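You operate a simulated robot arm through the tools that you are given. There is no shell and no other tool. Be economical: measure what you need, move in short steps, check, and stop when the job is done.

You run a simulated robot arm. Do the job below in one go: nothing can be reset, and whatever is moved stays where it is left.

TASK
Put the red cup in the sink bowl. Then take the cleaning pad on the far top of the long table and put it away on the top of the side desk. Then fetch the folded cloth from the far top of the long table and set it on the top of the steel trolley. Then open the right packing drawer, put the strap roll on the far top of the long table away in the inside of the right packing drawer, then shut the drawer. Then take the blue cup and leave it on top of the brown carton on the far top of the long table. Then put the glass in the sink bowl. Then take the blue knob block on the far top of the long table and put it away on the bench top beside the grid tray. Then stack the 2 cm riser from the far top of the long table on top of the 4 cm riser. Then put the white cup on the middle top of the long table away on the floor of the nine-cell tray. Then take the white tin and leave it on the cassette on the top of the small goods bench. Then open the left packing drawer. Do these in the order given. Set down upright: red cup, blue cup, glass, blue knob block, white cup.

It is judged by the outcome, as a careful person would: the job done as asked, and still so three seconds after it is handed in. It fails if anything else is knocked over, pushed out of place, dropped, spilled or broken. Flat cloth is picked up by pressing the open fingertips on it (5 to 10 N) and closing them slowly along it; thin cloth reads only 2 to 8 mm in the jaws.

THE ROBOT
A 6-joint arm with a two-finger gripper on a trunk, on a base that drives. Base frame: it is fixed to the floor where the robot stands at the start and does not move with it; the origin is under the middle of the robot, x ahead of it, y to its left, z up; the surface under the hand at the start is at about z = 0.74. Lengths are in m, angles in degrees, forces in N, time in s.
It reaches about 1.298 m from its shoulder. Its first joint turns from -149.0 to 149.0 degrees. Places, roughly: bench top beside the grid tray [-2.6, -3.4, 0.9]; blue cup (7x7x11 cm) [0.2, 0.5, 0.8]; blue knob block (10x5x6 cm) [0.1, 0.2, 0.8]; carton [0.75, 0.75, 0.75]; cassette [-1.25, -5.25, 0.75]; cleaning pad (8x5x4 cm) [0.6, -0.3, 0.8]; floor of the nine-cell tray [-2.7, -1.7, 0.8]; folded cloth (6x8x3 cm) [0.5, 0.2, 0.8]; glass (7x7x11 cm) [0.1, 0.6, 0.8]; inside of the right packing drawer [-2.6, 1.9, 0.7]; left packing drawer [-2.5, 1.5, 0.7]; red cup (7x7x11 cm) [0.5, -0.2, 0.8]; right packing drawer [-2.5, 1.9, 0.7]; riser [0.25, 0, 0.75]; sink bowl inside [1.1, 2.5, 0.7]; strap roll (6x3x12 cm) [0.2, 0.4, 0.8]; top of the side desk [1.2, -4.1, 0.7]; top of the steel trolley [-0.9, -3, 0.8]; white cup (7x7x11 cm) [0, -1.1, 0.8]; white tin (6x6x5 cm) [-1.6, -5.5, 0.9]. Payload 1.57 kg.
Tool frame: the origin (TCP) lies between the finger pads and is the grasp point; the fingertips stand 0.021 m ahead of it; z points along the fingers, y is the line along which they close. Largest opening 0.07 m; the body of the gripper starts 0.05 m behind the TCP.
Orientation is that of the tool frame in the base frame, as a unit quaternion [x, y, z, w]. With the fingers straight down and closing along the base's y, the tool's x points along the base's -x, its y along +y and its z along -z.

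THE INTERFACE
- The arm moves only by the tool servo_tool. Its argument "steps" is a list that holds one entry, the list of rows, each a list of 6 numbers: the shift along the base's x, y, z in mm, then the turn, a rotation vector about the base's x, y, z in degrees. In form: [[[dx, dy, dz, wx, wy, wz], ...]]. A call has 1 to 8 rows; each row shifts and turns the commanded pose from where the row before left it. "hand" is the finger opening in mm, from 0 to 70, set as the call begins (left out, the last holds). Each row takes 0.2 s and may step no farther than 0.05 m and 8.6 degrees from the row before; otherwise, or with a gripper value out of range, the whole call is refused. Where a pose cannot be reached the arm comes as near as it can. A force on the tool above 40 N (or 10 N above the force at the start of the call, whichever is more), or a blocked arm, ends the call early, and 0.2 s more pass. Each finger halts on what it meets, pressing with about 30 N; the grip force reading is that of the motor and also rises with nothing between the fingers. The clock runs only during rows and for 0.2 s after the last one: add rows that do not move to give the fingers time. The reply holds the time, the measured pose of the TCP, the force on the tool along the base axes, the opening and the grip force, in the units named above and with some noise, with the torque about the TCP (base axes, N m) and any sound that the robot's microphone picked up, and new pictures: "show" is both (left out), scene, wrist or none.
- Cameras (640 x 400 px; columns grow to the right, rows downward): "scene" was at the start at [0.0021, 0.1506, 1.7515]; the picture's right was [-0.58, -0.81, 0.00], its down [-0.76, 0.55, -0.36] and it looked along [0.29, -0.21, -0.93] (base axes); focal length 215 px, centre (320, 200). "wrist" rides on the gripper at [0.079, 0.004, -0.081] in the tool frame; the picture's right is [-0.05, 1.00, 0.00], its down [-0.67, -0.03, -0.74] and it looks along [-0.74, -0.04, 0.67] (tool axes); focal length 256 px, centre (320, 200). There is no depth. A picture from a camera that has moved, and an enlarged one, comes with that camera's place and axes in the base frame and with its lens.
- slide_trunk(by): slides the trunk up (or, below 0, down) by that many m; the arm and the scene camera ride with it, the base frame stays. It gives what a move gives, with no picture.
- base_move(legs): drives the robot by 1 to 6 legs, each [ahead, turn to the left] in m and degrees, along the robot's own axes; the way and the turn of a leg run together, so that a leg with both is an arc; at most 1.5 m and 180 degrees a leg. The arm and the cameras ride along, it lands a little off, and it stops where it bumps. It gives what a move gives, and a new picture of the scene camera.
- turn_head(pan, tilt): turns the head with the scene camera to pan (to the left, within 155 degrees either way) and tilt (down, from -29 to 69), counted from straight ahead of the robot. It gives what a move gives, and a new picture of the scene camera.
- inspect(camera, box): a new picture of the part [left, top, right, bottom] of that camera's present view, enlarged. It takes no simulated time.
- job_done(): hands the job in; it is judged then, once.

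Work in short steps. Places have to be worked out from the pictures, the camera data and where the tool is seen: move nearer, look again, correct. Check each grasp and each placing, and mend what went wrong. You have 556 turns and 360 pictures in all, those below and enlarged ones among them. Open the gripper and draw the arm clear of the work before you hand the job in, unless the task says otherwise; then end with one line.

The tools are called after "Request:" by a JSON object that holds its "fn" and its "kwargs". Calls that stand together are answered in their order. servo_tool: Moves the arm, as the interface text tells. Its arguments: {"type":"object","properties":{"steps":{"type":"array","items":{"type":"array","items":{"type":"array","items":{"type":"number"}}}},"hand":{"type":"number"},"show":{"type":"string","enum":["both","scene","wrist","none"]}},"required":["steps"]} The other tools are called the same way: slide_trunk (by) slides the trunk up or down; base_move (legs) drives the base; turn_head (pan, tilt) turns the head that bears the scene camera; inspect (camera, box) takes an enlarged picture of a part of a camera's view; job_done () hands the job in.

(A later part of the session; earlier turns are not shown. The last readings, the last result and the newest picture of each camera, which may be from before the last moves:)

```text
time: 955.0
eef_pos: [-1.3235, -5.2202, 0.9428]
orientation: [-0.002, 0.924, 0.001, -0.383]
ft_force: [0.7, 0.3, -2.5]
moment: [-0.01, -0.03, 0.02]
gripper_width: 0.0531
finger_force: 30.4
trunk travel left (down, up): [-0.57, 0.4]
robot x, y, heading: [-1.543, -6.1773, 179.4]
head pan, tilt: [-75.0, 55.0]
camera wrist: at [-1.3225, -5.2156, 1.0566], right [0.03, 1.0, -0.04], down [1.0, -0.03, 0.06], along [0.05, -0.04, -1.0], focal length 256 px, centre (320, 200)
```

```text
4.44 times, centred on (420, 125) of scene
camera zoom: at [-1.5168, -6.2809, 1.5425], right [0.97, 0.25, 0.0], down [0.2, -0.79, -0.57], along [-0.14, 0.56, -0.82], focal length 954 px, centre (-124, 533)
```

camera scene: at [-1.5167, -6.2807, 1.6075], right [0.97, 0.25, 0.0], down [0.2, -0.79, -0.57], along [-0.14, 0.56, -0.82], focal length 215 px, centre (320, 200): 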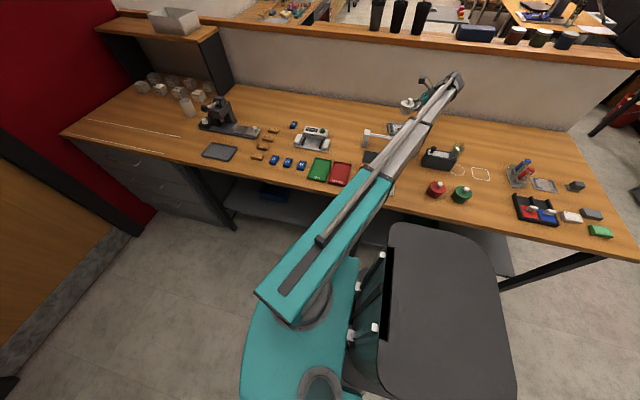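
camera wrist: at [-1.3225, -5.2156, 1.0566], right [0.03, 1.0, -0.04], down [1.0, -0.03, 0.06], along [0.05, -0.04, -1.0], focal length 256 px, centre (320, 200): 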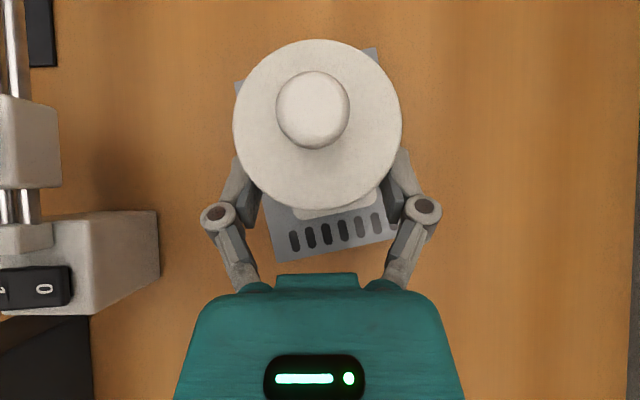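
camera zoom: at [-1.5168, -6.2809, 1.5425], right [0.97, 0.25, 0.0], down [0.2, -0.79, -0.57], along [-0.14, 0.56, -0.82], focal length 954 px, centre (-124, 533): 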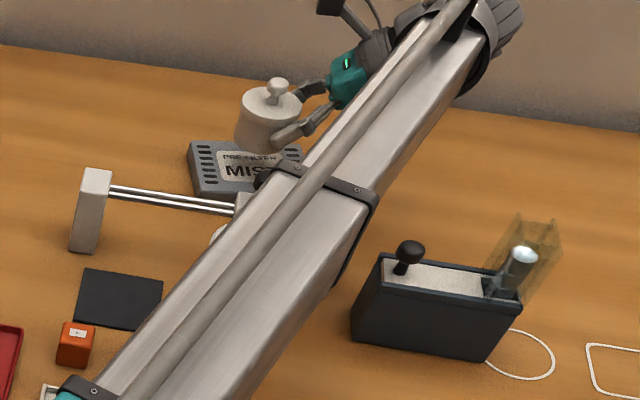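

Centred within 5 mm. Lower to contact.

Request:
{"fn": "slide_trunk", "kwargs": {"by": -0.018}}

Request:
{"fn": "slide_trunk", "kwargs": {"by": -0.004}}

Request:
{"fn": "slide_trunk", "kwargs": {"by": -0.004}}

```text
time: 955.6
eef_pos: [-1.3227, -5.218, 0.9251]
orientation: [-0.001, 0.924, 0.001, -0.382]
ft_force: [1.0, -0.8, -1.0]
moment: [0.03, 0.0, 0.0]
gripper_width: 0.053
finger_force: 30.8
trunk travel left (down, up): [-0.552, 0.418]
robot x, y, heading: [-1.5464, -6.1792, 179.6]
head pan, tilt: [-75.0, 55.0]
```

```text
time: 956.2
eef_pos: [-1.3227, -5.22, 0.9204]
orientation: [-0.002, 0.924, 0.0, -0.383]
ft_force: [0.5, 0.9, -1.1]
moment: [-0.01, -0.09, -0.03]
gripper_width: 0.0528
finger_force: 29.5
trunk travel left (down, up): [-0.548, 0.422]
robot x, y, heading: [-1.5408, -6.1752, 179.9]
head pan, tilt: [-75.0, 55.0]
```

```text
time: 956.7
eef_pos: [-1.3239, -5.2198, 0.9161]
orientation: [-0.002, 0.924, 0.0, -0.383]
ft_force: [0.1, -0.1, -0.7]
moment: [0.03, -0.04, 0.02]
gripper_width: 0.0529
finger_force: 29.6
trunk travel left (down, up): [-0.544, 0.426]
robot x, y, heading: [-1.5472, -6.1793, 179.6]
head pan, tilt: [-75.0, 55.0]
```

Request:
{"fn": "slide_trunk", "kwargs": {"by": -0.004}}

Request:
{"fn": "slide_trunk", "kwargs": {"by": -0.003}}

Request:
{"fn": "inspect", "kwargs": {"camera": "scene", "box": [380, 80, 440, 130]}}

```text
time: 957.2
eef_pos: [-1.3242, -5.2196, 0.9134]
orientation: [-0.001, 0.923, 0.002, -0.384]
ft_force: [0.4, -0.2, -2.4]
moment: [0.01, -0.02, 0.02]
gripper_width: 0.0527
finger_force: 30.0
trunk travel left (down, up): [-0.54, 0.43]
robot x, y, heading: [-1.5469, -6.1774, 179.7]
head pan, tilt: [-75.0, 55.0]
```

```text
time: 957.8
eef_pos: [-1.3235, -5.2186, 0.9091]
orientation: [-0.002, 0.924, 0.001, -0.382]
ft_force: [-1.0, 0.9, -1.8]
moment: [0.03, -0.05, -0.02]
gripper_width: 0.0527
finger_force: 29.8
trunk travel left (down, up): [-0.537, 0.433]
robot x, y, heading: [-1.5451, -6.182, 179.8]
head pan, tilt: [-75.0, 55.0]
```

```text
8.00 times, centred on (410, 105) of scene
camera zoom: at [-1.5168, -6.2809, 1.5095], right [0.97, 0.25, 0.0], down [0.2, -0.79, -0.57], along [-0.14, 0.56, -0.82], focal length 1717 px, centre (-400, 960)
```

zoom: 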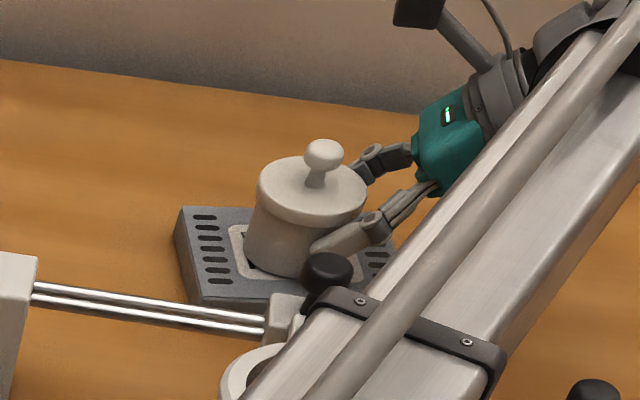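

Request:
{"fn": "slide_trunk", "kwargs": {"by": -0.003}}

Request:
{"fn": "slide_trunk", "kwargs": {"by": -0.003}}

```text
time: 958.3
eef_pos: [-1.3226, -5.2203, 0.9082]
orientation: [-0.002, 0.923, 0.001, -0.384]
ft_force: [3.5, 6.9, 16.4]
moment: [0.05, 0.27, -0.05]
gripper_width: 0.0528
finger_force: 29.8
trunk travel left (down, up): [-0.534, 0.436]
robot x, y, heading: [-1.542, -6.1778, 179.4]
head pan, tilt: [-75.0, 55.0]
```

```text
time: 958.8
eef_pos: [-1.3232, -5.2219, 0.9053]
orientation: [-0.003, 0.924, 0.001, -0.383]
ft_force: [6.6, 3.2, 18.1]
moment: [0.03, 0.25, -0.09]
gripper_width: 0.052
finger_force: 30.4
trunk travel left (down, up): [-0.531, 0.439]
robot x, y, heading: [-1.5472, -6.1761, 179.5]
head pan, tilt: [-75.0, 55.0]
heard: snap
```

Contact. Open, and retreat east along the same path.

Request:
{"fn": "servo_tool", "kwargs": {"steps": [[[0, 0, 0, 0, 0, 0], [0, 0, 0, 0, 0, 0]]], "hand": 64, "show": "wrist"}}

Request:
{"fn": "inspect", "kwargs": {"camera": "scene", "box": [380, 80, 440, 130]}}

```text
time: 959.4
eef_pos: [-1.3242, -5.22, 0.9038]
orientation: [-0.002, 0.924, 0.0, -0.381]
ft_force: [-0.3, -0.2, 0.3]
moment: [-0.03, 0.01, 0.02]
gripper_width: 0.0639
finger_force: 0.0
trunk travel left (down, up): [-0.531, 0.439]
robot x, y, heading: [-1.5457, -6.1793, 179.5]
head pan, tilt: [-75.0, 55.0]
camera wrist: at [-1.3227, -5.2159, 1.0177], right [0.03, 1.0, -0.04], down [1.0, -0.03, 0.06], along [0.06, -0.04, -1.0], focal length 256 px, centre (320, 200)
```

wrist: 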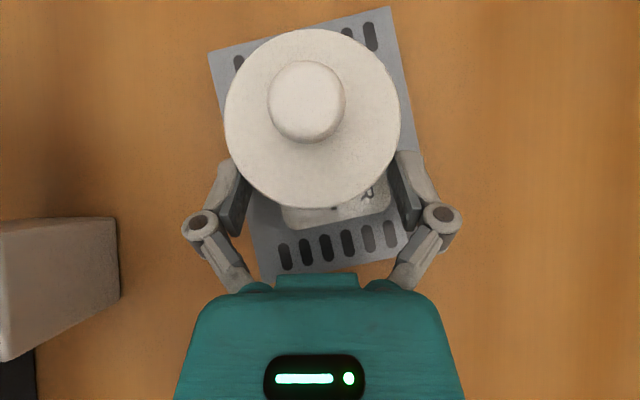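

```text
8.00 times, centred on (410, 105) of scene
camera zoom: at [-1.5169, -6.2812, 1.5034], right [0.97, 0.25, 0.0], down [0.2, -0.79, -0.57], along [-0.14, 0.56, -0.82], focal length 1717 px, centre (-400, 960)
```

zoom: 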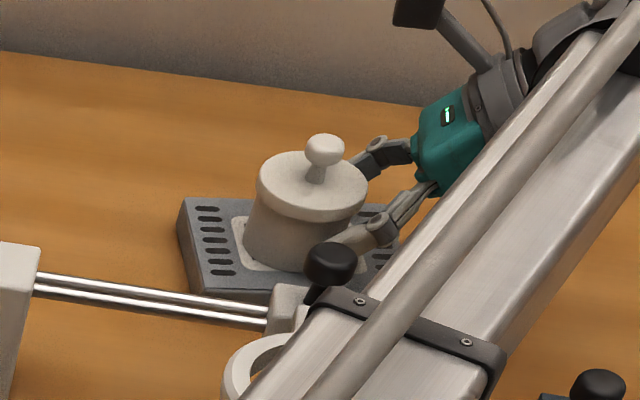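

Tin sits centred on the cassette. Withdraw east horizontally, then rise.

Request:
{"fn": "servo_tool", "kwargs": {"steps": [[[12, 0, 0, 0, 0, 0], [20, 0, 0, 0, 0, 0], [20, 0, 0, 0, 0, 0], [20, 0, 0, 0, 0, 0], [20, 0, 0, 0, 0, 0]]], "show": "wrist"}}

Request:
{"fn": "inspect", "kwargs": {"camera": "scene", "box": [380, 80, 440, 130]}}

```text
time: 960.6
eef_pos: [-1.2303, -5.2193, 0.903]
orientation: [-0.003, 0.924, 0.0, -0.382]
ft_force: [-0.1, -0.6, 0.4]
moment: [-0.04, -0.02, 0.0]
gripper_width: 0.0641
finger_force: 0.1
trunk travel left (down, up): [-0.531, 0.439]
robot x, y, heading: [-1.5419, -6.1808, 179.4]
head pan, tilt: [-75.0, 55.0]
camera wrist: at [-1.2293, -5.2146, 1.0175], right [0.03, 1.0, -0.04], down [1.0, -0.03, 0.06], along [0.06, -0.04, -1.0], focal length 256 px, centre (320, 200)
```

wrist: 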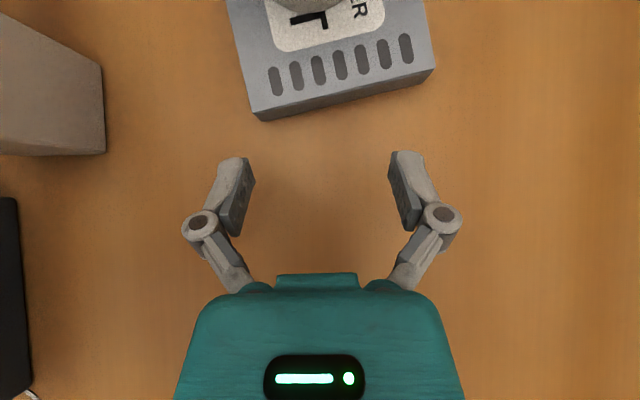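

```text
8.00 times, centred on (410, 105) of scene
camera zoom: at [-1.5169, -6.281, 1.5035], right [0.97, 0.25, 0.0], down [0.2, -0.79, -0.57], along [-0.14, 0.56, -0.82], focal length 1717 px, centre (-400, 960)
```

zoom: 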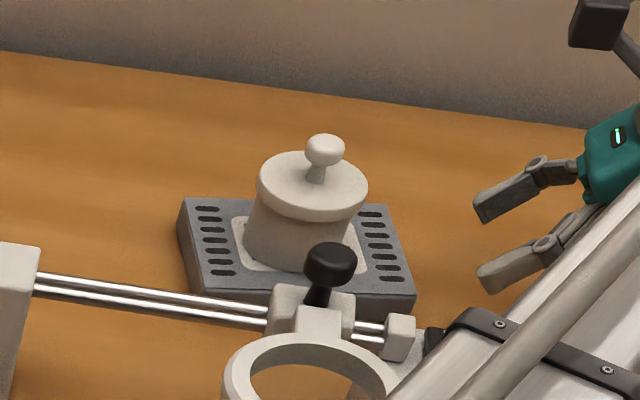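

Tin stands squarely with the lid on. To be sure the lid is fully seated, I'll press the knob lightly from above. Rise and return the tool to vertical.

Request:
{"fn": "slide_trunk", "kwargs": {"by": 0.25}}

Request:
{"fn": "servo_tool", "kwargs": {"steps": [[[0, 0, 0, 0, -7.5, 0], [0, 0, 0, 0, -7.5, 0], [0, 0, 0, 0, -7.5, 0], [0, 0, 0, 0, -7.5, 0], [0, 0, 0, 0, -7.5, 0], [0, 0, 0, 0, -7.5, 0], [0, 0, 0, 0, 0, 0]]], "hand": 0, "show": "none"}}

Request:
{"fn": "servo_tool", "kwargs": {"steps": [[[-40, 0, 0, 0, 0, 0], [-40, 0, 0, 0, 0, 0], [0, 0, 0, 0, 0, 0]]], "show": "both"}}

```text
time: 963.2
eef_pos: [-1.2304, -5.2181, 1.1552]
orientation: [-0.002, 0.924, 0.0, -0.382]
ft_force: [0.0, -0.2, -0.9]
moment: [-0.01, 0.03, 0.02]
gripper_width: 0.0638
finger_force: 0.1
trunk travel left (down, up): [-0.781, 0.189]
robot x, y, heading: [-1.545, -6.1743, 179.3]
head pan, tilt: [-75.0, 55.0]
```

```text
time: 964.8
eef_pos: [-1.2313, -5.2177, 1.0998]
orientation: [-0.003, 1.0, 0.0, 0.002]
ft_force: [0.3, -1.1, -0.1]
moment: [-0.01, -0.01, -0.01]
gripper_width: 0.0
finger_force: 28.3
out of reach, approached as far as the arm can: row 1, 2, 3, 4, 5
trunk travel left (down, up): [-0.781, 0.189]
robot x, y, heading: [-1.546, -6.1764, 179.8]
head pan, tilt: [-75.0, 55.0]
```

```text
time: 965.6
eef_pos: [-1.3106, -5.2176, 1.0995]
orientation: [-0.002, 1.0, -0.001, 0.001]
ft_force: [-0.4, 0.8, 0.2]
moment: [0.0, 0.0, -0.01]
gripper_width: 0.0
finger_force: 28.5
trunk travel left (down, up): [-0.781, 0.189]
robot x, y, heading: [-1.5438, -6.1761, 179.5]
head pan, tilt: [-75.0, 55.0]
camera scene: at [-1.5168, -6.281, 1.7535], right [0.97, 0.25, 0.0], down [0.2, -0.79, -0.57], along [-0.14, 0.56, -0.82], focal length 215 px, centre (320, 200)
camera wrist: at [-1.3903, -5.2143, 1.1808], right [0.05, 1.0, 0.0], down [0.67, -0.03, 0.75], along [0.75, -0.04, -0.67], focal length 256 px, centre (320, 200)
```

scene: 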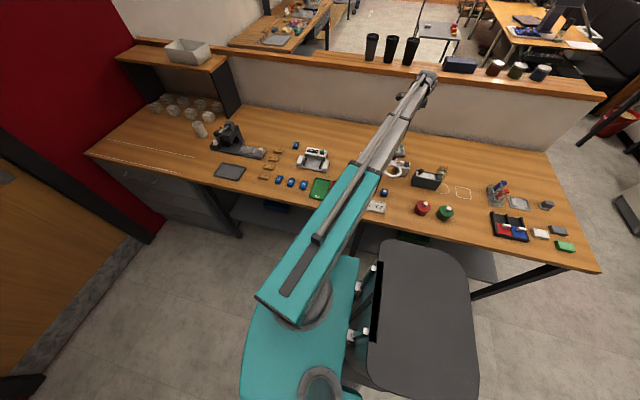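
wrist: 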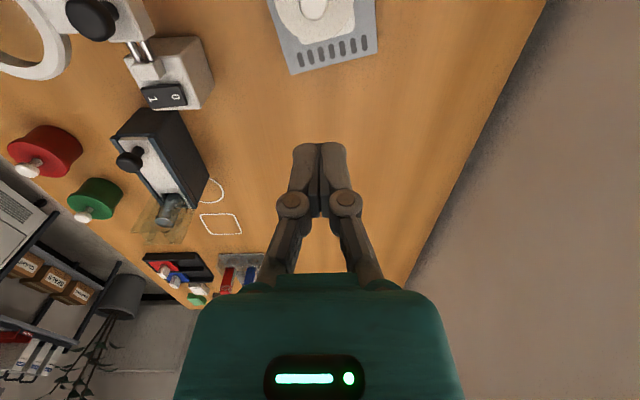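

Request:
{"fn": "servo_tool", "kwargs": {"steps": [[[-36, -4, 0, 0, 0, 0], [0, 0, 0, 0, 0, 0]]], "show": "none"}}

Request:
{"fn": "slide_trunk", "kwargs": {"by": -0.09}}

Request:
{"fn": "servo_tool", "kwargs": {"steps": [[[0, 0, 0, 0, 0, 0]]], "show": "wrist"}}

Request:
{"fn": "inspect", "kwargs": {"camera": "scene", "box": [360, 80, 440, 150]}}

```text
time: 966.2
eef_pos: [-1.3462, -5.2225, 1.1005]
orientation: [-0.002, 1.0, 0.0, 0.001]
ft_force: [-0.2, -0.1, 0.4]
moment: [-0.01, 0.01, 0.0]
gripper_width: 0.0
finger_force: 28.5
trunk travel left (down, up): [-0.781, 0.189]
robot x, y, heading: [-1.547, -6.1789, 179.4]
head pan, tilt: [-75.0, 55.0]
```

```text
time: 967.4
eef_pos: [-1.3467, -5.2226, 1.0097]
orientation: [-0.001, 1.0, 0.001, 0.0]
ft_force: [0.2, -0.7, 0.0]
moment: [0.0, 0.0, -0.01]
gripper_width: 0.0
finger_force: 28.9
trunk travel left (down, up): [-0.691, 0.279]
robot x, y, heading: [-1.545, -6.1808, 179.5]
head pan, tilt: [-75.0, 55.0]
```

```text
time: 967.8
eef_pos: [-1.3454, -5.2239, 1.0088]
orientation: [-0.001, 1.0, 0.0, 0.0]
ft_force: [-0.1, -0.7, -1.2]
moment: [-0.01, 0.05, 0.01]
gripper_width: 0.0001
finger_force: 28.7
trunk travel left (down, up): [-0.691, 0.279]
robot x, y, heading: [-1.5448, -6.1801, 179.5]
head pan, tilt: [-75.0, 55.0]
camera wrist: at [-1.4252, -5.219, 1.0909], right [0.05, 1.0, 0.0], down [0.67, -0.03, 0.75], along [0.75, -0.04, -0.67], focal length 256 px, centre (320, 200)
```

wrist: 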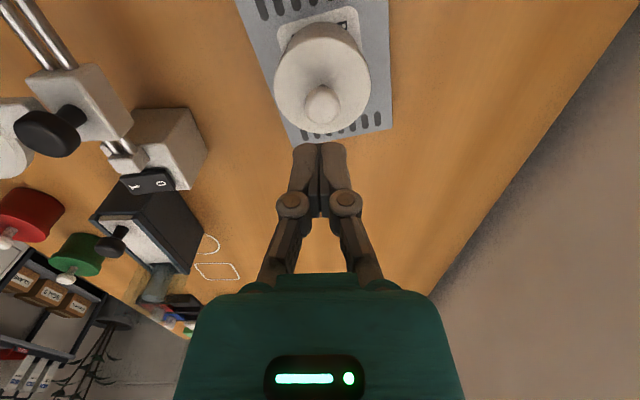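

```text
5.71 times, centred on (400, 115) of scene
camera zoom: at [-1.5169, -6.2811, 1.6635], right [0.97, 0.25, 0.0], down [0.2, -0.79, -0.57], along [-0.14, 0.56, -0.82], focal length 1226 px, centre (-137, 686)
```

zoom: 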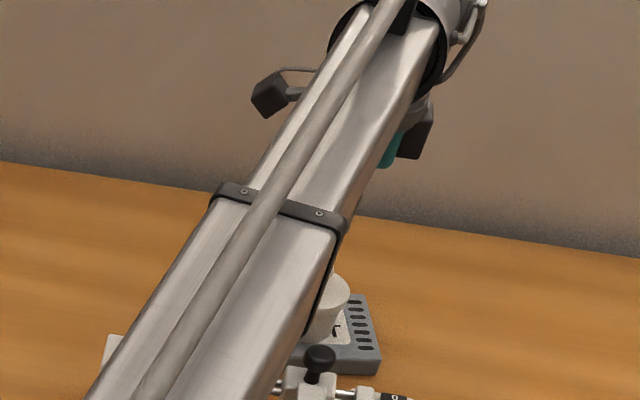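

Lid height matches the seated value. I'll confirm with a light press on the knob.

Request:
{"fn": "slide_trunk", "kwargs": {"by": -0.03}}

Request:
{"fn": "slide_trunk", "kwargs": {"by": -0.005}}

Request:
{"fn": "slide_trunk", "kwargs": {"by": -0.004}}

```text
time: 968.6
eef_pos: [-1.3453, -5.2228, 0.9798]
orientation: [-0.001, 1.0, 0.0, 0.001]
ft_force: [0.2, -0.1, -1.0]
moment: [0.03, 0.01, -0.01]
gripper_width: 0.0002
finger_force: 28.6
trunk travel left (down, up): [-0.661, 0.309]
robot x, y, heading: [-1.5441, -6.1801, 179.6]
head pan, tilt: [-75.0, 55.0]
```

```text
time: 969.1
eef_pos: [-1.3464, -5.2232, 0.9749]
orientation: [-0.002, 1.0, -0.001, 0.001]
ft_force: [-0.7, 0.3, -0.4]
moment: [0.01, 0.02, 0.02]
gripper_width: 0.0
finger_force: 28.7
trunk travel left (down, up): [-0.656, 0.314]
robot x, y, heading: [-1.5429, -6.1765, 179.5]
head pan, tilt: [-75.0, 55.0]
```

```text
time: 969.6
eef_pos: [-1.3444, -5.223, 0.9709]
orientation: [-0.002, 1.0, -0.001, 0.001]
ft_force: [0.0, -0.6, 0.0]
moment: [0.03, -0.03, -0.02]
gripper_width: 0.0
finger_force: 28.6
trunk travel left (down, up): [-0.652, 0.318]
robot x, y, heading: [-1.5395, -6.1772, 179.8]
head pan, tilt: [-75.0, 55.0]
```

Request:
{"fn": "slide_trunk", "kwargs": {"by": -0.004}}

Request:
{"fn": "slide_trunk", "kwargs": {"by": -0.003}}

Request:
{"fn": "slide_trunk", "kwargs": {"by": -0.002}}

```text
time: 970.2
eef_pos: [-1.3465, -5.2234, 0.9683]
orientation: [-0.002, 1.0, 0.001, 0.001]
ft_force: [0.6, 3.9, 16.5]
moment: [0.12, 0.0, -0.03]
gripper_width: 0.006
finger_force: 28.4
trunk travel left (down, up): [-0.648, 0.322]
robot x, y, heading: [-1.5461, -6.1805, 179.9]
head pan, tilt: [-75.0, 55.0]
```

```text
time: 970.6
eef_pos: [-1.3461, -5.2235, 0.9675]
orientation: [-0.002, 1.0, 0.002, 0.002]
ft_force: [0.6, 2.4, 30.6]
moment: [0.04, 0.01, 0.0]
gripper_width: 0.0061
finger_force: 28.9
trunk travel left (down, up): [-0.646, 0.324]
robot x, y, heading: [-1.5464, -6.1808, 179.5]
head pan, tilt: [-75.0, 55.0]
stopped: the force on the tool passed its limit at 43 N (the readings are from after the stop); the commanded pose is now the measured one
```

```text
time: 971.0
eef_pos: [-1.346, -5.2236, 0.9676]
orientation: [-0.002, 1.0, 0.004, 0.001]
ft_force: [0.7, 0.7, 36.8]
moment: [0.08, -0.02, 0.01]
gripper_width: 0.0059
finger_force: 28.5
trunk travel left (down, up): [-0.646, 0.324]
robot x, y, heading: [-1.5459, -6.1771, 179.5]
head pan, tilt: [-75.0, 55.0]
stopped: the force on the tool passed its limit at 44 N (the readings are from after the stop); the commanded pose is now the measured one
```

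No snap and firm resistance: the lid is seated. Open the fingers first (so the knob isn't pinched), then rise.

Request:
{"fn": "slide_trunk", "kwargs": {"by": 0.003}}

Request:
{"fn": "servo_tool", "kwargs": {"steps": [[[0, 0, 0, 0, 0, 0], [0, 0, 0, 0, 0, 0]]], "hand": 40, "show": "none"}}

Request:
{"fn": "slide_trunk", "kwargs": {"by": 0.15}}

Request:
{"fn": "servo_tool", "kwargs": {"steps": [[[45, -10, 0, 0, 0, 0], [45, -10, 0, 0, 0, 0], [45, -10, 0, 0, 0, 0], [0, 0, 0, 0, 0, 0]]], "show": "none"}}

Request:
{"fn": "inspect", "kwargs": {"camera": "scene", "box": [340, 80, 460, 180]}}

```text
time: 971.5
eef_pos: [-1.3457, -5.2232, 0.9685]
orientation: [-0.003, 1.0, 0.002, 0.002]
ft_force: [-0.5, -3.8, 11.5]
moment: [-0.06, 0.02, 0.03]
gripper_width: 0.0059
finger_force: 28.1
trunk travel left (down, up): [-0.649, 0.321]
robot x, y, heading: [-1.5448, -6.179, 179.8]
head pan, tilt: [-75.0, 55.0]
```

```text
time: 972.1
eef_pos: [-1.344, -5.2211, 0.9672]
orientation: [-0.003, 1.0, 0.002, 0.002]
ft_force: [-0.5, 0.1, -0.5]
moment: [0.01, 0.01, -0.01]
gripper_width: 0.04
finger_force: 0.0
trunk travel left (down, up): [-0.649, 0.321]
robot x, y, heading: [-1.545, -6.1763, 179.6]
head pan, tilt: [-75.0, 55.0]
```

```text
time: 973.8
eef_pos: [-1.346, -5.2218, 1.1168]
orientation: [-0.003, 1.0, 0.002, 0.003]
ft_force: [-0.5, -0.8, -0.4]
moment: [-0.02, -0.03, 0.03]
gripper_width: 0.04
finger_force: 0.0
trunk travel left (down, up): [-0.799, 0.171]
robot x, y, heading: [-1.5473, -6.1799, 179.3]
head pan, tilt: [-75.0, 55.0]
```

```text
time: 974.8
eef_pos: [-1.2095, -5.2525, 1.1169]
orientation: [-0.003, 1.0, 0.002, 0.002]
ft_force: [-0.1, -0.9, 0.1]
moment: [0.01, 0.01, -0.01]
gripper_width: 0.0401
finger_force: 0.0
trunk travel left (down, up): [-0.799, 0.171]
robot x, y, heading: [-1.5446, -6.1797, 179.4]
head pan, tilt: [-75.0, 55.0]
```

```text
4.00 times, centred on (400, 130) of scene
camera zoom: at [-1.5167, -6.2812, 1.7711], right [0.97, 0.25, 0.0], down [0.2, -0.79, -0.57], along [-0.14, 0.56, -0.82], focal length 858 px, centre (0, 480)
```

zoom: 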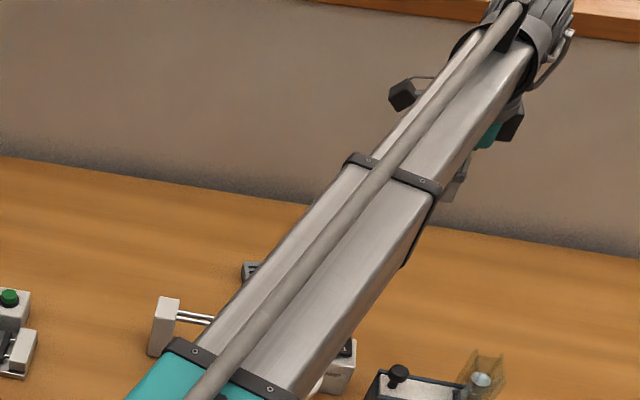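

Request:
{"fn": "slide_trunk", "kwargs": {"by": 0.1}}

Request:
{"fn": "servo_tool", "kwargs": {"steps": [[[-10, -45, 0, 0, 0, 0], [-20, -40, 0, 0, 0, 0], [-20, -40, 0, 0, 0, 0], [-20, -40, 0, 0, 0, 0], [-20, -40, 0, 0, 0, 0], [-20, -40, 0, 0, 0, 0], [-30, -30, 0, 0, 0, 0], [-30, 0, 0, 0, 0, 0]]], "show": "scene"}}

Request:
{"fn": "inspect", "kwargs": {"camera": "scene", "box": [340, 80, 460, 180]}}

```text
time: 976.2
eef_pos: [-1.209, -5.2511, 1.2171]
orientation: [-0.002, 1.0, 0.001, 0.002]
ft_force: [0.0, 0.5, 0.1]
moment: [0.02, -0.01, -0.01]
gripper_width: 0.0399
finger_force: 0.1
trunk travel left (down, up): [-0.899, 0.071]
robot x, y, heading: [-1.5478, -6.1761, 179.4]
head pan, tilt: [-75.0, 55.0]
```

```text
time: 978.0
eef_pos: [-1.3806, -5.5258, 1.2171]
orientation: [-0.002, 1.0, 0.002, 0.002]
ft_force: [-0.9, 0.4, -0.5]
moment: [0.0, -0.01, 0.01]
gripper_width: 0.0401
finger_force: 0.1
trunk travel left (down, up): [-0.899, 0.071]
robot x, y, heading: [-1.5458, -6.1787, 179.7]
head pan, tilt: [-75.0, 55.0]
camera scene: at [-1.5174, -6.281, 1.8711], right [0.97, 0.25, 0.0], down [0.2, -0.79, -0.57], along [-0.14, 0.56, -0.82], focal length 215 px, centre (320, 200)
```

scene: 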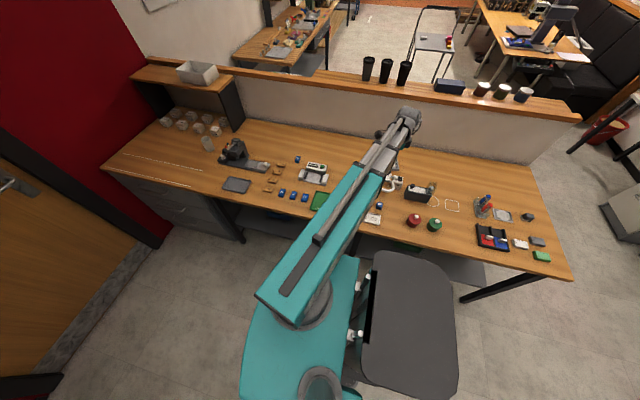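

```text
4.00 times, centred on (400, 130) of scene
camera zoom: at [-1.5174, -6.281, 1.8711], right [0.97, 0.25, 0.0], down [0.2, -0.79, -0.57], along [-0.14, 0.56, -0.82], focal length 858 px, centre (0, 480)
```

zoom: 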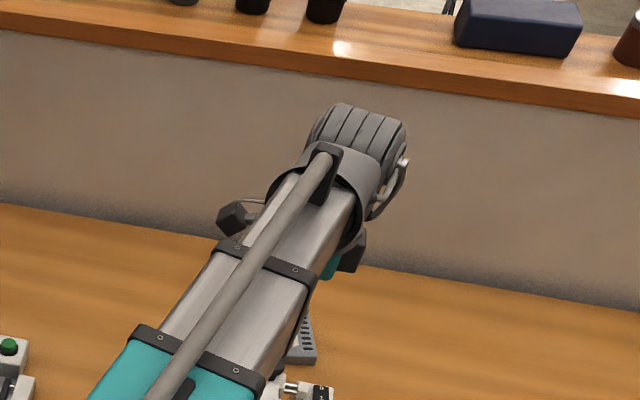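

Request:
{"fn": "base_move", "kwargs": {"legs": [[-0.5, 0]]}}

Request:
{"fn": "inspect", "kwargs": {"camera": "scene", "box": [230, 80, 350, 180]}}

```text
time: 981.5
eef_pos: [-0.877, -5.5231, 1.2169]
orientation: [-0.012, 1.0, 0.002, 0.001]
ft_force: [-0.4, -0.3, 0.5]
moment: [0.02, -0.01, 0.0]
gripper_width: 0.0399
finger_force: 0.0
trunk travel left (down, up): [-0.899, 0.071]
robot x, y, heading: [-1.0295, -6.1772, -179.2]
head pan, tilt: [-75.0, 55.0]
camera scene: at [-0.9994, -6.281, 1.8711], right [0.96, 0.27, 0.0], down [0.22, -0.79, -0.57], along [-0.16, 0.55, -0.82], focal length 215 px, centre (320, 200)
```

scene: 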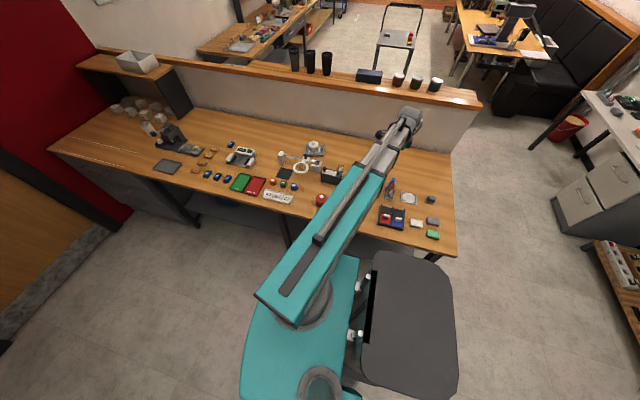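

```text
4.00 times, centred on (290, 130) of scene
camera zoom: at [-0.9994, -6.281, 1.8711], right [0.96, 0.27, 0.0], down [0.22, -0.79, -0.57], along [-0.16, 0.55, -0.82], focal length 858 px, centre (440, 480)
```

zoom: 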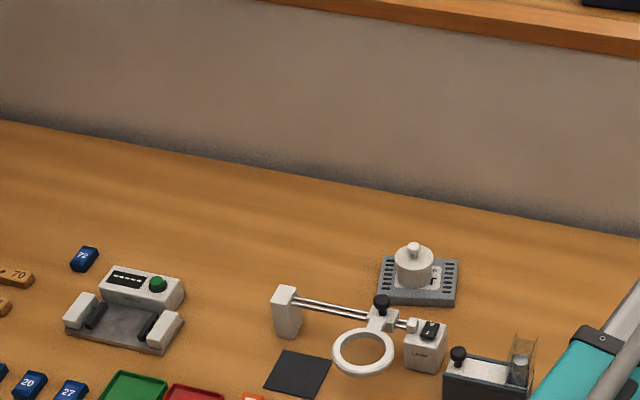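

Tin stands on the cassette, everything else in order. Last: the left packing drawer. Retrace the way out of the aisle.

Request:
{"fn": "base_move", "kwargs": {"legs": [[-1.22, 0], [0, 91], [-0.72, 0]]}}

```text
time: 999.1
eef_pos: [-0.5139, -5.3014, 1.2164]
orientation: [0.725, -0.689, -0.003, 0.001]
ft_force: [1.2, -0.4, -0.2]
moment: [0.0, 0.01, 0.01]
gripper_width: 0.0401
finger_force: 0.0
trunk travel left (down, up): [-0.899, 0.071]
robot x, y, heading: [0.1693, -5.4371, -87.3]
head pan, tilt: [-75.0, 55.0]
camera scene: at [0.2761, -5.4043, 1.8711], right [-0.3, 0.95, 0.0], down [0.78, 0.25, -0.57], along [-0.55, -0.17, -0.82], focal length 215 px, centre (320, 200)
```

scene: 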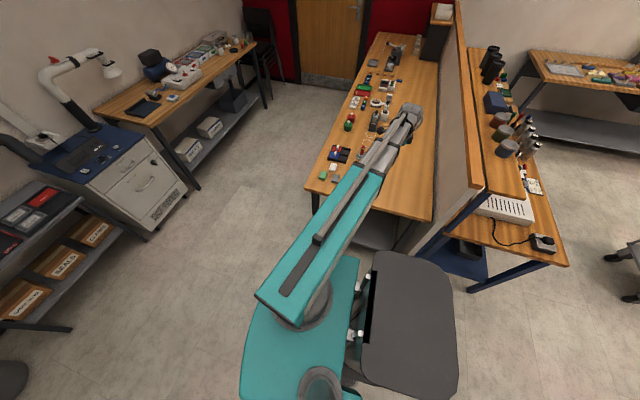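

Swing the arm back to the front of the robot, rotating the wrist along.

Request:
{"fn": "servo_tool", "kwargs": {"steps": [[[-7, -45, 0, 0, 0, 8], [-4, -46, 0, 0, 0, 8], [-1, -46, 0, 0, 0, 8], [2, -46, 0, 0, 0, 8], [6, -46, 0, 0, 0, 8], [9, -45, 0, 0, 0, 8], [12, -44, 0, 0, 0, 8], [15, -43, 0, 0, 0, 8]]], "show": "none"}}

Request:
{"fn": "servo_tool", "kwargs": {"steps": [[[18, -42, 0, 0, 0, 8], [21, -41, 0, 0, 0, 8], [24, -39, 0, 0, 0, 8], [26, -38, 0, 0, 0, 8], [29, -36, 0, 0, 0, 8], [31, -34, 0, 0, 0, 8], [34, -31, 0, 0, 0, 8], [36, -29, 0, 0, 0, 8]]], "show": "none"}}

Request:
{"fn": "servo_tool", "kwargs": {"steps": [[[38, -26, 0, 0, 0, 8], [39, -24, 0, 0, 0, 8], [41, -21, 0, 0, 0, 8], [42, -18, 0, 0, 0, 8], [43, -15, 0, 0, 0, 8], [44, -12, 0, 0, 0, 8], [44, -8, 0, 0, 0, 8]]], "show": "none"}}

```text
time: 1000.9
eef_pos: [-0.4802, -5.6601, 1.2175]
orientation: [0.98, -0.199, -0.003, 0.001]
ft_force: [-0.1, 0.4, -0.1]
moment: [0.05, -0.01, -0.01]
gripper_width: 0.0402
finger_force: 0.0
trunk travel left (down, up): [-0.899, 0.071]
robot x, y, heading: [0.1716, -5.4348, -87.4]
head pan, tilt: [-75.0, 55.0]
```

```text
time: 1002.7
eef_pos: [-0.2637, -5.9531, 1.2179]
orientation: [0.937, 0.35, -0.001, 0.002]
ft_force: [0.4, -1.5, 0.1]
moment: [-0.01, 0.0, 0.03]
gripper_width: 0.04
finger_force: 0.0
trunk travel left (down, up): [-0.899, 0.071]
robot x, y, heading: [0.175, -5.4355, -87.5]
head pan, tilt: [-75.0, 55.0]
```

```text
time: 1004.3
eef_pos: [0.0303, -6.0744, 1.2169]
orientation: [0.662, 0.749, 0.0, 0.002]
ft_force: [0.2, -0.9, -0.3]
moment: [0.03, 0.0, 0.02]
gripper_width: 0.04
finger_force: 0.0
trunk travel left (down, up): [-0.899, 0.071]
robot x, y, heading: [0.1757, -5.4327, -87.3]
head pan, tilt: [-75.0, 55.0]
```

Request:
{"fn": "base_move", "kwargs": {"legs": [[-1.0, 0], [-0.8, 0], [0, -92.7]]}}

Request:
{"fn": "turn_head", "kwargs": {"pan": 0, "tilt": 45}}

```text
time: 1021.4
eef_pos: [-0.5658, -3.4497, 1.2171]
orientation: [0.999, 0.042, -0.001, 0.001]
ft_force: [-0.6, -0.2, 0.6]
moment: [0.01, 0.01, 0.03]
gripper_width: 0.04
finger_force: 0.0
trunk travel left (down, up): [-0.899, 0.071]
robot x, y, heading: [0.0723, -3.6514, -178.9]
head pan, tilt: [-75.0, 55.0]
camera scene: at [0.0995, -3.7516, 1.8711], right [0.96, 0.28, 0.0], down [0.23, -0.79, -0.57], along [-0.16, 0.55, -0.82], focal length 215 px, centre (320, 200)
```

scene: 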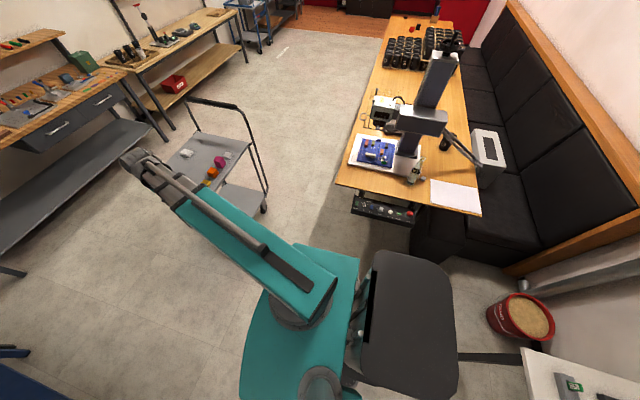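

```text
time: 1022.9
eef_pos: [-0.5655, -3.4504, 1.217]
orientation: [0.999, 0.042, -0.003, 0.002]
ft_force: [0.3, -0.2, -1.7]
moment: [0.02, 0.01, -0.01]
gripper_width: 0.0402
finger_force: 0.1
trunk travel left (down, up): [-0.899, 0.071]
robot x, y, heading: [0.0707, -3.6516, -179.2]
head pan, tilt: [0.0, 45.0]
camera scene: at [0.0382, -3.8223, 1.8845], right [-0.02, 1.0, 0.0], down [0.71, 0.01, -0.71], along [-0.71, -0.01, -0.71], focal length 215 px, centre (320, 200)
```

scene: 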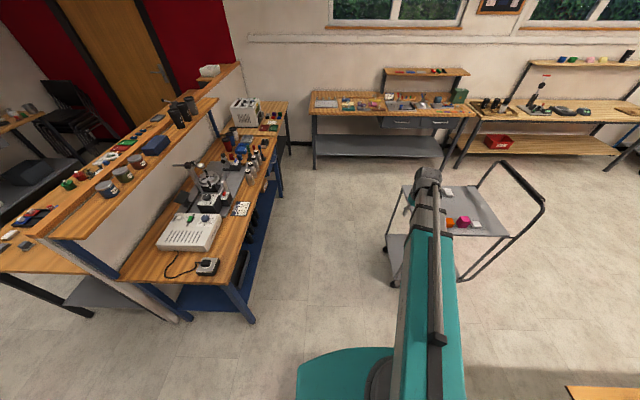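

Request:
{"fn": "base_move", "kwargs": {"legs": [[0, 4], [1.0, 0], [0.72, 0], [0, -94]]}}

Request:
{"fn": "base_move", "kwargs": {"legs": [[1.4, 0], [1.4, 0], [1.4, 0], [0.9, 0], [0, 89]]}}

```text
time: 1039.8
eef_pos: [-1.4259, -3.1517, 1.217]
orientation: [0.738, -0.675, -0.002, 0.0]
ft_force: [-0.6, -0.1, -0.1]
moment: [-0.01, 0.04, -0.02]
gripper_width: 0.0401
finger_force: 0.1
trunk travel left (down, up): [-0.899, 0.071]
robot x, y, heading: [-1.6586, -3.7892, 91.4]
head pan, tilt: [0.0, 45.0]
camera scene: at [-1.826, -3.7584, 1.8845], right [1.0, 0.03, 0.0], down [0.02, -0.71, -0.71], along [-0.02, 0.71, -0.71], focal length 215 px, centre (320, 200)
```

scene: 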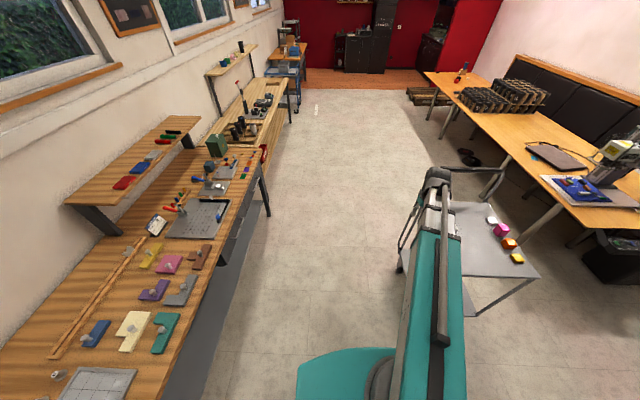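

```text
time: 1075.6
eef_pos: [-2.4579, 1.5371, 1.217]
orientation: [0.999, 0.036, -0.002, 0.001]
ft_force: [-0.3, -0.5, -0.5]
moment: [0.02, 0.0, 0.0]
gripper_width: 0.04
finger_force: 0.0
trunk travel left (down, up): [-0.899, 0.071]
robot x, y, heading: [-1.826, 1.3315, -180.0]
head pan, tilt: [0.0, 45.0]
camera scene: at [-1.8594, 1.1581, 1.8845], right [0.0, 1.0, 0.0], down [0.71, 0.0, -0.71], along [-0.71, 0.0, -0.71], focal length 215 px, centre (320, 200)
```

scene: 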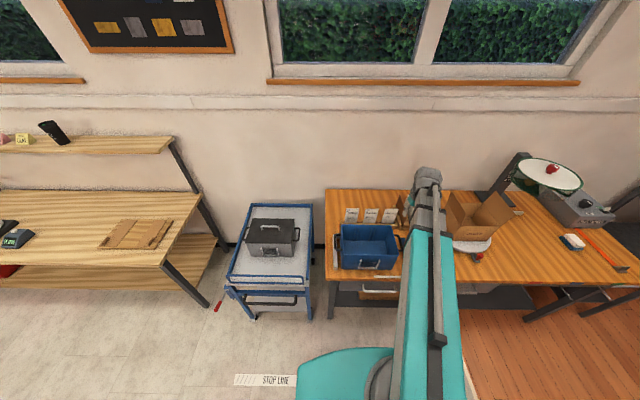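

Arrived at the packing table. Back up for room, then yaw +86° and pitch the tool to horizontal as before.

Request:
{"fn": "base_move", "kwargs": {"legs": [[-0.65, 0]]}}

Request:
{"fn": "servo_tool", "kwargs": {"steps": [[[-20, -5, 0, 0, 0, 8.6], [-20, -5, 0, 0, 0, 8.6], [-20, -5, 0, 0, 0, 8.6], [-20, -5, 0, 0, 0, 8.6], [-20, -5, 0, 0, 0, 8.6], [-20, -5, 0, 0, 0, 8.6], [-20, -5, 0, 0, 0, 8.6], [-20, -5, 0, 0, 0, 8.6]]], "show": "none"}}

Request:
{"fn": "servo_tool", "kwargs": {"steps": [[[-10, -5, 0, 0, 0, 8.6], [-10, -5, 0, 0, 0, 8.6], [0, 0, 0, 0, 8.5, 0], [0, 0, 0, 0, 8.5, 0], [0, 0, 0, 0, 8.5, 0], [0, 0, 0, 0, 8.5, 0], [0, 0, 0, 0, 8.5, 0], [0, 0, 0, 0, 8.5, 0]]], "show": "none"}}

Request:
{"fn": "servo_tool", "kwargs": {"steps": [[[0, 0, 0, 0, 8, 0], [0, 0, 0, 0, 8, 0], [0, 0, 0, 0, 8, 0], [0, 0, 0, 0, 8, 0], [0, 0, 0, 0, 7, 0], [0, 0, 0, 0, 0, 0]]], "show": "none"}}

```text
time: 1080.0
eef_pos: [-1.8068, 1.5412, 1.2186]
orientation: [0.999, 0.037, -0.002, 0.002]
ft_force: [-0.5, 0.5, -0.1]
moment: [0.01, 0.01, 0.0]
gripper_width: 0.0402
finger_force: 0.0
trunk travel left (down, up): [-0.899, 0.071]
robot x, y, heading: [-1.1761, 1.334, -180.0]
head pan, tilt: [0.0, 45.0]
camera scene: at [-1.2083, 1.1604, 1.8846], right [0.0, 1.0, 0.0], down [0.71, 0.0, -0.71], along [-0.71, 0.0, -0.71], focal length 215 px, centre (320, 200)
```

scene: 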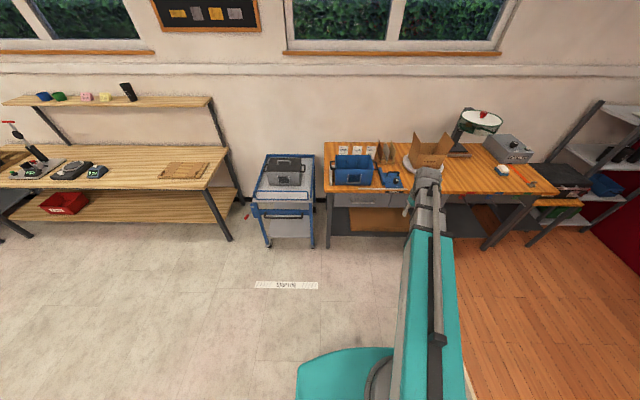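

```text
time: 1081.8
eef_pos: [-1.9699, 1.5005, 1.2169]
orientation: [0.803, 0.596, -0.001, 0.002]
ft_force: [-0.1, -0.7, -0.6]
moment: [0.02, 0.05, -0.01]
gripper_width: 0.0401
finger_force: 0.1
trunk travel left (down, up): [-0.899, 0.071]
robot x, y, heading: [-1.173, 1.3323, -179.9]
head pan, tilt: [0.0, 45.0]
```

```text
time: 1083.6
eef_pos: [-1.9874, 1.4898, 1.2862]
orientation: [0.636, 0.641, -0.305, -0.303]
ft_force: [0.0, 0.0, 0.6]
moment: [0.01, 0.02, 0.0]
gripper_width: 0.0398
finger_force: 0.1
out of reach, approached as far as the arm can: row 4, 5, 6, 7, 8
trunk travel left (down, up): [-0.899, 0.071]
robot x, y, heading: [-1.1728, 1.3295, -179.9]
head pan, tilt: [0.0, 45.0]
```

```text
time: 1085.0
eef_pos: [-1.9873, 1.487, 1.3981]
orientation: [0.51, 0.506, -0.492, -0.492]
ft_force: [-0.3, 0.0, -0.3]
moment: [-0.01, 0.01, 0.0]
gripper_width: 0.0402
finger_force: 0.1
out of reach, approached as far as the arm can: row 1, 2, 3, 4, 5
trunk travel left (down, up): [-0.899, 0.071]
robot x, y, heading: [-1.1723, 1.3335, -179.8]
head pan, tilt: [0.0, 45.0]
```

Request:
{"fn": "slide_trunk", "kwargs": {"by": -0.4}}

Request:
{"fn": "slide_trunk", "kwargs": {"by": -0.25}}

Request:
{"fn": "servo_tool", "kwargs": {"steps": [[[0, -13, 0, 0, 0, 0], [0, -13, 0, 0, 0, 0]]]}}

Request:
{"fn": "inspect", "kwargs": {"camera": "scene", "box": [300, 60, 500, 140]}}

```text
time: 1088.8
eef_pos: [-1.9883, 1.4876, 0.9961]
orientation: [0.51, 0.507, -0.492, -0.49]
ft_force: [1.1, -0.8, -0.4]
moment: [0.03, 0.03, -0.01]
gripper_width: 0.0401
finger_force: 0.1
trunk travel left (down, up): [-0.499, 0.471]
robot x, y, heading: [-1.1738, 1.3318, -180.0]
head pan, tilt: [0.0, 45.0]
```

```text
time: 1091.4
eef_pos: [-1.987, 1.4884, 0.7477]
orientation: [0.51, 0.507, -0.492, -0.49]
ft_force: [-1.1, 0.3, -0.8]
moment: [-0.03, -0.02, 0.02]
gripper_width: 0.04
finger_force: 0.0
trunk travel left (down, up): [-0.249, 0.721]
robot x, y, heading: [-1.1786, 1.332, -179.7]
head pan, tilt: [0.0, 45.0]
```

```text
time: 1092.0
eef_pos: [-1.988, 1.4594, 0.7475]
orientation: [0.51, 0.507, -0.491, -0.492]
ft_force: [0.6, -0.4, 0.5]
moment: [0.01, 0.02, 0.02]
gripper_width: 0.0398
finger_force: 0.1
trunk travel left (down, up): [-0.249, 0.721]
robot x, y, heading: [-1.175, 1.3309, -179.5]
head pan, tilt: [0.0, 45.0]
camera scene: at [-1.2086, 1.1605, 1.2346], right [0.0, 1.0, 0.0], down [0.71, 0.0, -0.71], along [-0.71, 0.0, -0.71], focal length 215 px, centre (320, 200)
camera wrist: at [-1.9062, 1.54, 0.7455], right [0.03, -0.06, -1.0], down [0.74, -0.67, 0.06], along [-0.67, -0.74, 0.02], focal length 256 px, centre (320, 200)
```

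scene: 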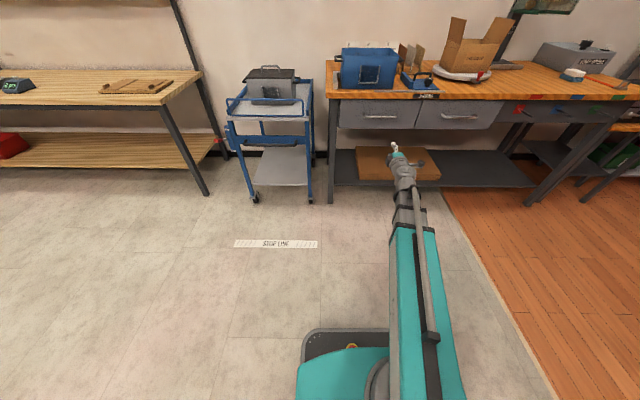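
wrist: 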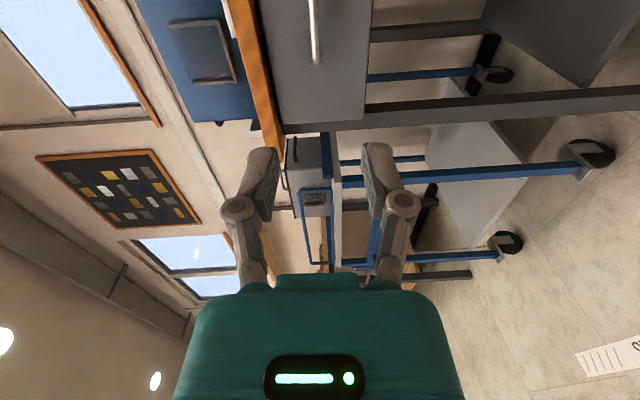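

```text
3.20 times, centred on (400, 100) of scene
camera zoom: at [-1.2086, 1.1605, 1.2346], right [0.0, 1.0, 0.0], down [0.71, 0.0, -0.71], along [-0.71, 0.0, -0.71], focal length 687 px, centre (64, 520)
```

zoom: 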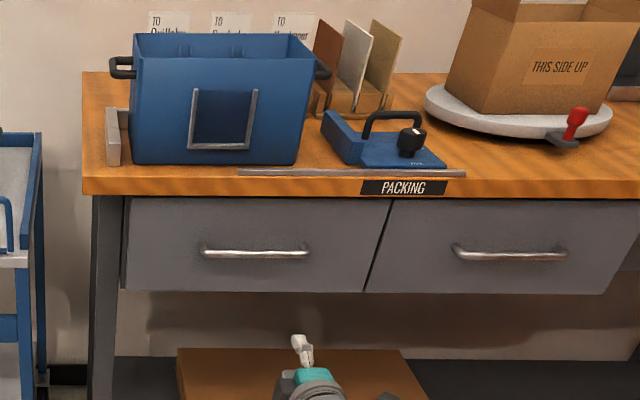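

Left handle ≈ (-2.32, 1.47, 0.747). Approach in line.

Request:
{"fn": "servo_tool", "kwargs": {"steps": [[[-45, 2, 0, 0, 0, 0], [-45, 2, 0, 0, 0, 0], [-45, 2, 0, 0, 0, 0], [-45, 2, 0, 0, 0, 0], [-45, 0, 0, 0, 0, 0], [-17, 0, 0, 0, 0, 0], [0, 0, 0, 0, 0, 0]]], "show": "wrist"}}

```text
time: 1093.6
eef_pos: [-2.2272, 1.4716, 0.7458]
orientation: [0.511, 0.507, -0.492, -0.49]
ft_force: [0.8, 0.0, -0.3]
moment: [-0.01, 0.02, 0.02]
gripper_width: 0.0398
finger_force: 0.1
trunk travel left (down, up): [-0.249, 0.721]
robot x, y, heading: [-1.1762, 1.3314, -179.8]
head pan, tilt: [0.0, 45.0]
camera wrist: at [-2.1479, 1.5507, 0.7453], right [0.03, -0.06, -1.0], down [0.74, -0.67, 0.06], along [-0.67, -0.74, 0.02], focal length 256 px, centre (320, 200)
```

wrist: 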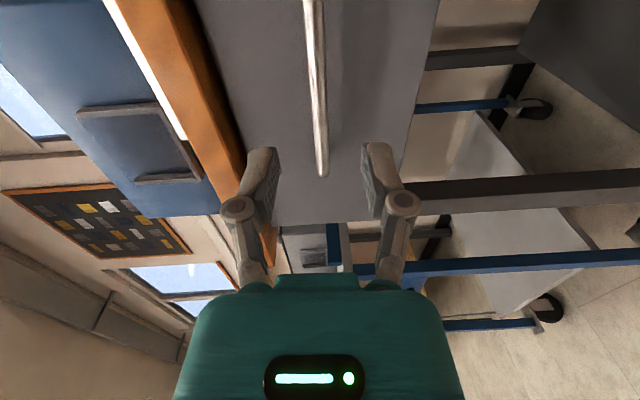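

Same view as for the right drawer: bar between the fingers. Advance 80 mm and close.

Request:
{"fn": "servo_tool", "kwargs": {"steps": [[[-40, 0, 0, 0, 0, 0], [-40, 0, 0, 0, 0, 0], [0, 0, 0, 0, 0, 0]]], "show": "none"}}

Request:
{"fn": "servo_tool", "kwargs": {"steps": [[[0, 0, 0, 0, 0, 0], [0, 0, 0, 0, 0, 0], [0, 0, 0, 0, 0, 0], [0, 0, 0, 0, 0, 0]]], "hand": 0, "show": "wrist"}}

```text
time: 1094.4
eef_pos: [-2.3073, 1.4714, 0.746]
orientation: [0.511, 0.508, -0.492, -0.489]
ft_force: [-0.2, -0.8, -0.1]
moment: [0.01, -0.03, -0.04]
gripper_width: 0.0401
finger_force: 0.0
trunk travel left (down, up): [-0.249, 0.721]
robot x, y, heading: [-1.1749, 1.3308, -179.8]
head pan, tilt: [0.0, 45.0]
```

```text
time: 1095.4
eef_pos: [-2.3068, 1.4712, 0.7445]
orientation: [0.511, 0.508, -0.49, -0.49]
ft_force: [8.3, -1.0, -12.1]
moment: [0.14, -0.16, 0.2]
gripper_width: 0.0117
finger_force: 31.6
trunk travel left (down, up): [-0.249, 0.721]
robot x, y, heading: [-1.175, 1.3314, -179.6]
head pan, tilt: [0.0, 45.0]
camera wrist: at [-2.2262, 1.5505, 0.7441], right [0.04, -0.06, -1.0], down [0.74, -0.67, 0.07], along [-0.67, -0.74, 0.02], focal length 256 px, centre (320, 200)
```

wrist: 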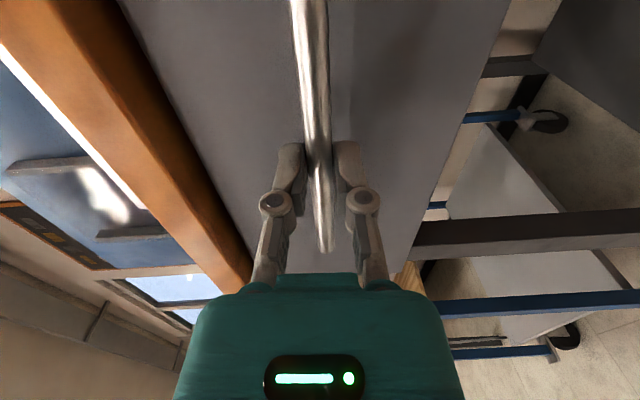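

Handle gripped. Pull it out.

Request:
{"fn": "servo_tool", "kwargs": {"steps": [[[20, 0, 0, 0, 0, 0], [25, 0, 0, 0, 0, 0], [25, 0, 0, 0, 0, 0], [25, 0, 0, 0, 0, 0], [25, 0, 0, 0, 0, 0], [25, 0, 0, 0, 0, 0]]], "show": "none"}}

Request:
{"fn": "servo_tool", "kwargs": {"steps": [[[25, 0, 0, 0, 0, 0], [25, 0, 0, 0, 0, 0], [25, 0, 0, 0, 0, 0], [25, 0, 0, 0, 0, 0], [20, 0, 0, 0, 0, 0]]], "show": "both"}}

```text
time: 1096.8
eef_pos: [-2.1638, 1.4697, 0.7461]
orientation: [0.51, 0.508, -0.491, -0.49]
ft_force: [1.8, -6.4, -14.9]
moment: [0.09, -0.15, -0.77]
gripper_width: 0.0116
finger_force: 32.1
trunk travel left (down, up): [-0.249, 0.721]
robot x, y, heading: [-1.1744, 1.3353, -179.3]
head pan, tilt: [0.0, 45.0]
```

```text
time: 1098.0
eef_pos: [-2.046, 1.4671, 0.7457]
orientation: [0.51, 0.508, -0.492, -0.49]
ft_force: [1.6, -17.9, -20.8]
moment: [0.06, -0.24, 0.42]
gripper_width: 0.0114
finger_force: 32.0
trunk travel left (down, up): [-0.249, 0.721]
robot x, y, heading: [-1.1739, 1.3331, -180.0]
head pan, tilt: [0.0, 45.0]
camera scene: at [-1.2106, 1.1596, 1.2342], right [0.0, 1.0, 0.0], down [0.71, 0.0, -0.71], along [-0.71, 0.0, -0.71], focal length 215 px, centre (320, 200)
camera wrist: at [-1.965, 1.5472, 0.7441], right [0.04, -0.06, -1.0], down [0.74, -0.67, 0.06], along [-0.67, -0.74, 0.02], focal length 256 px, centre (320, 200)
```

scene: 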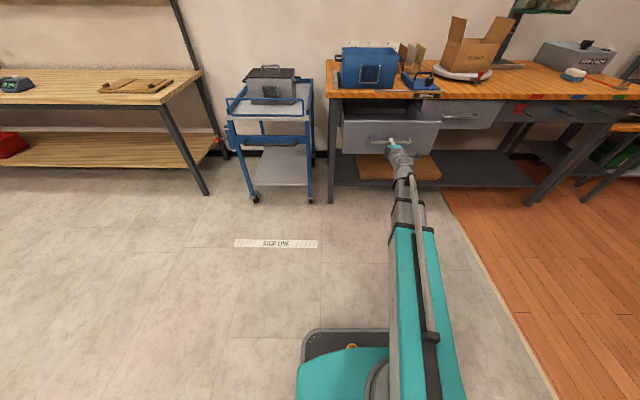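
wrist: 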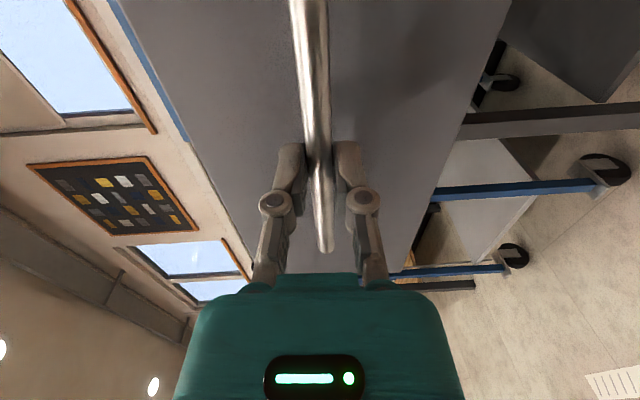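

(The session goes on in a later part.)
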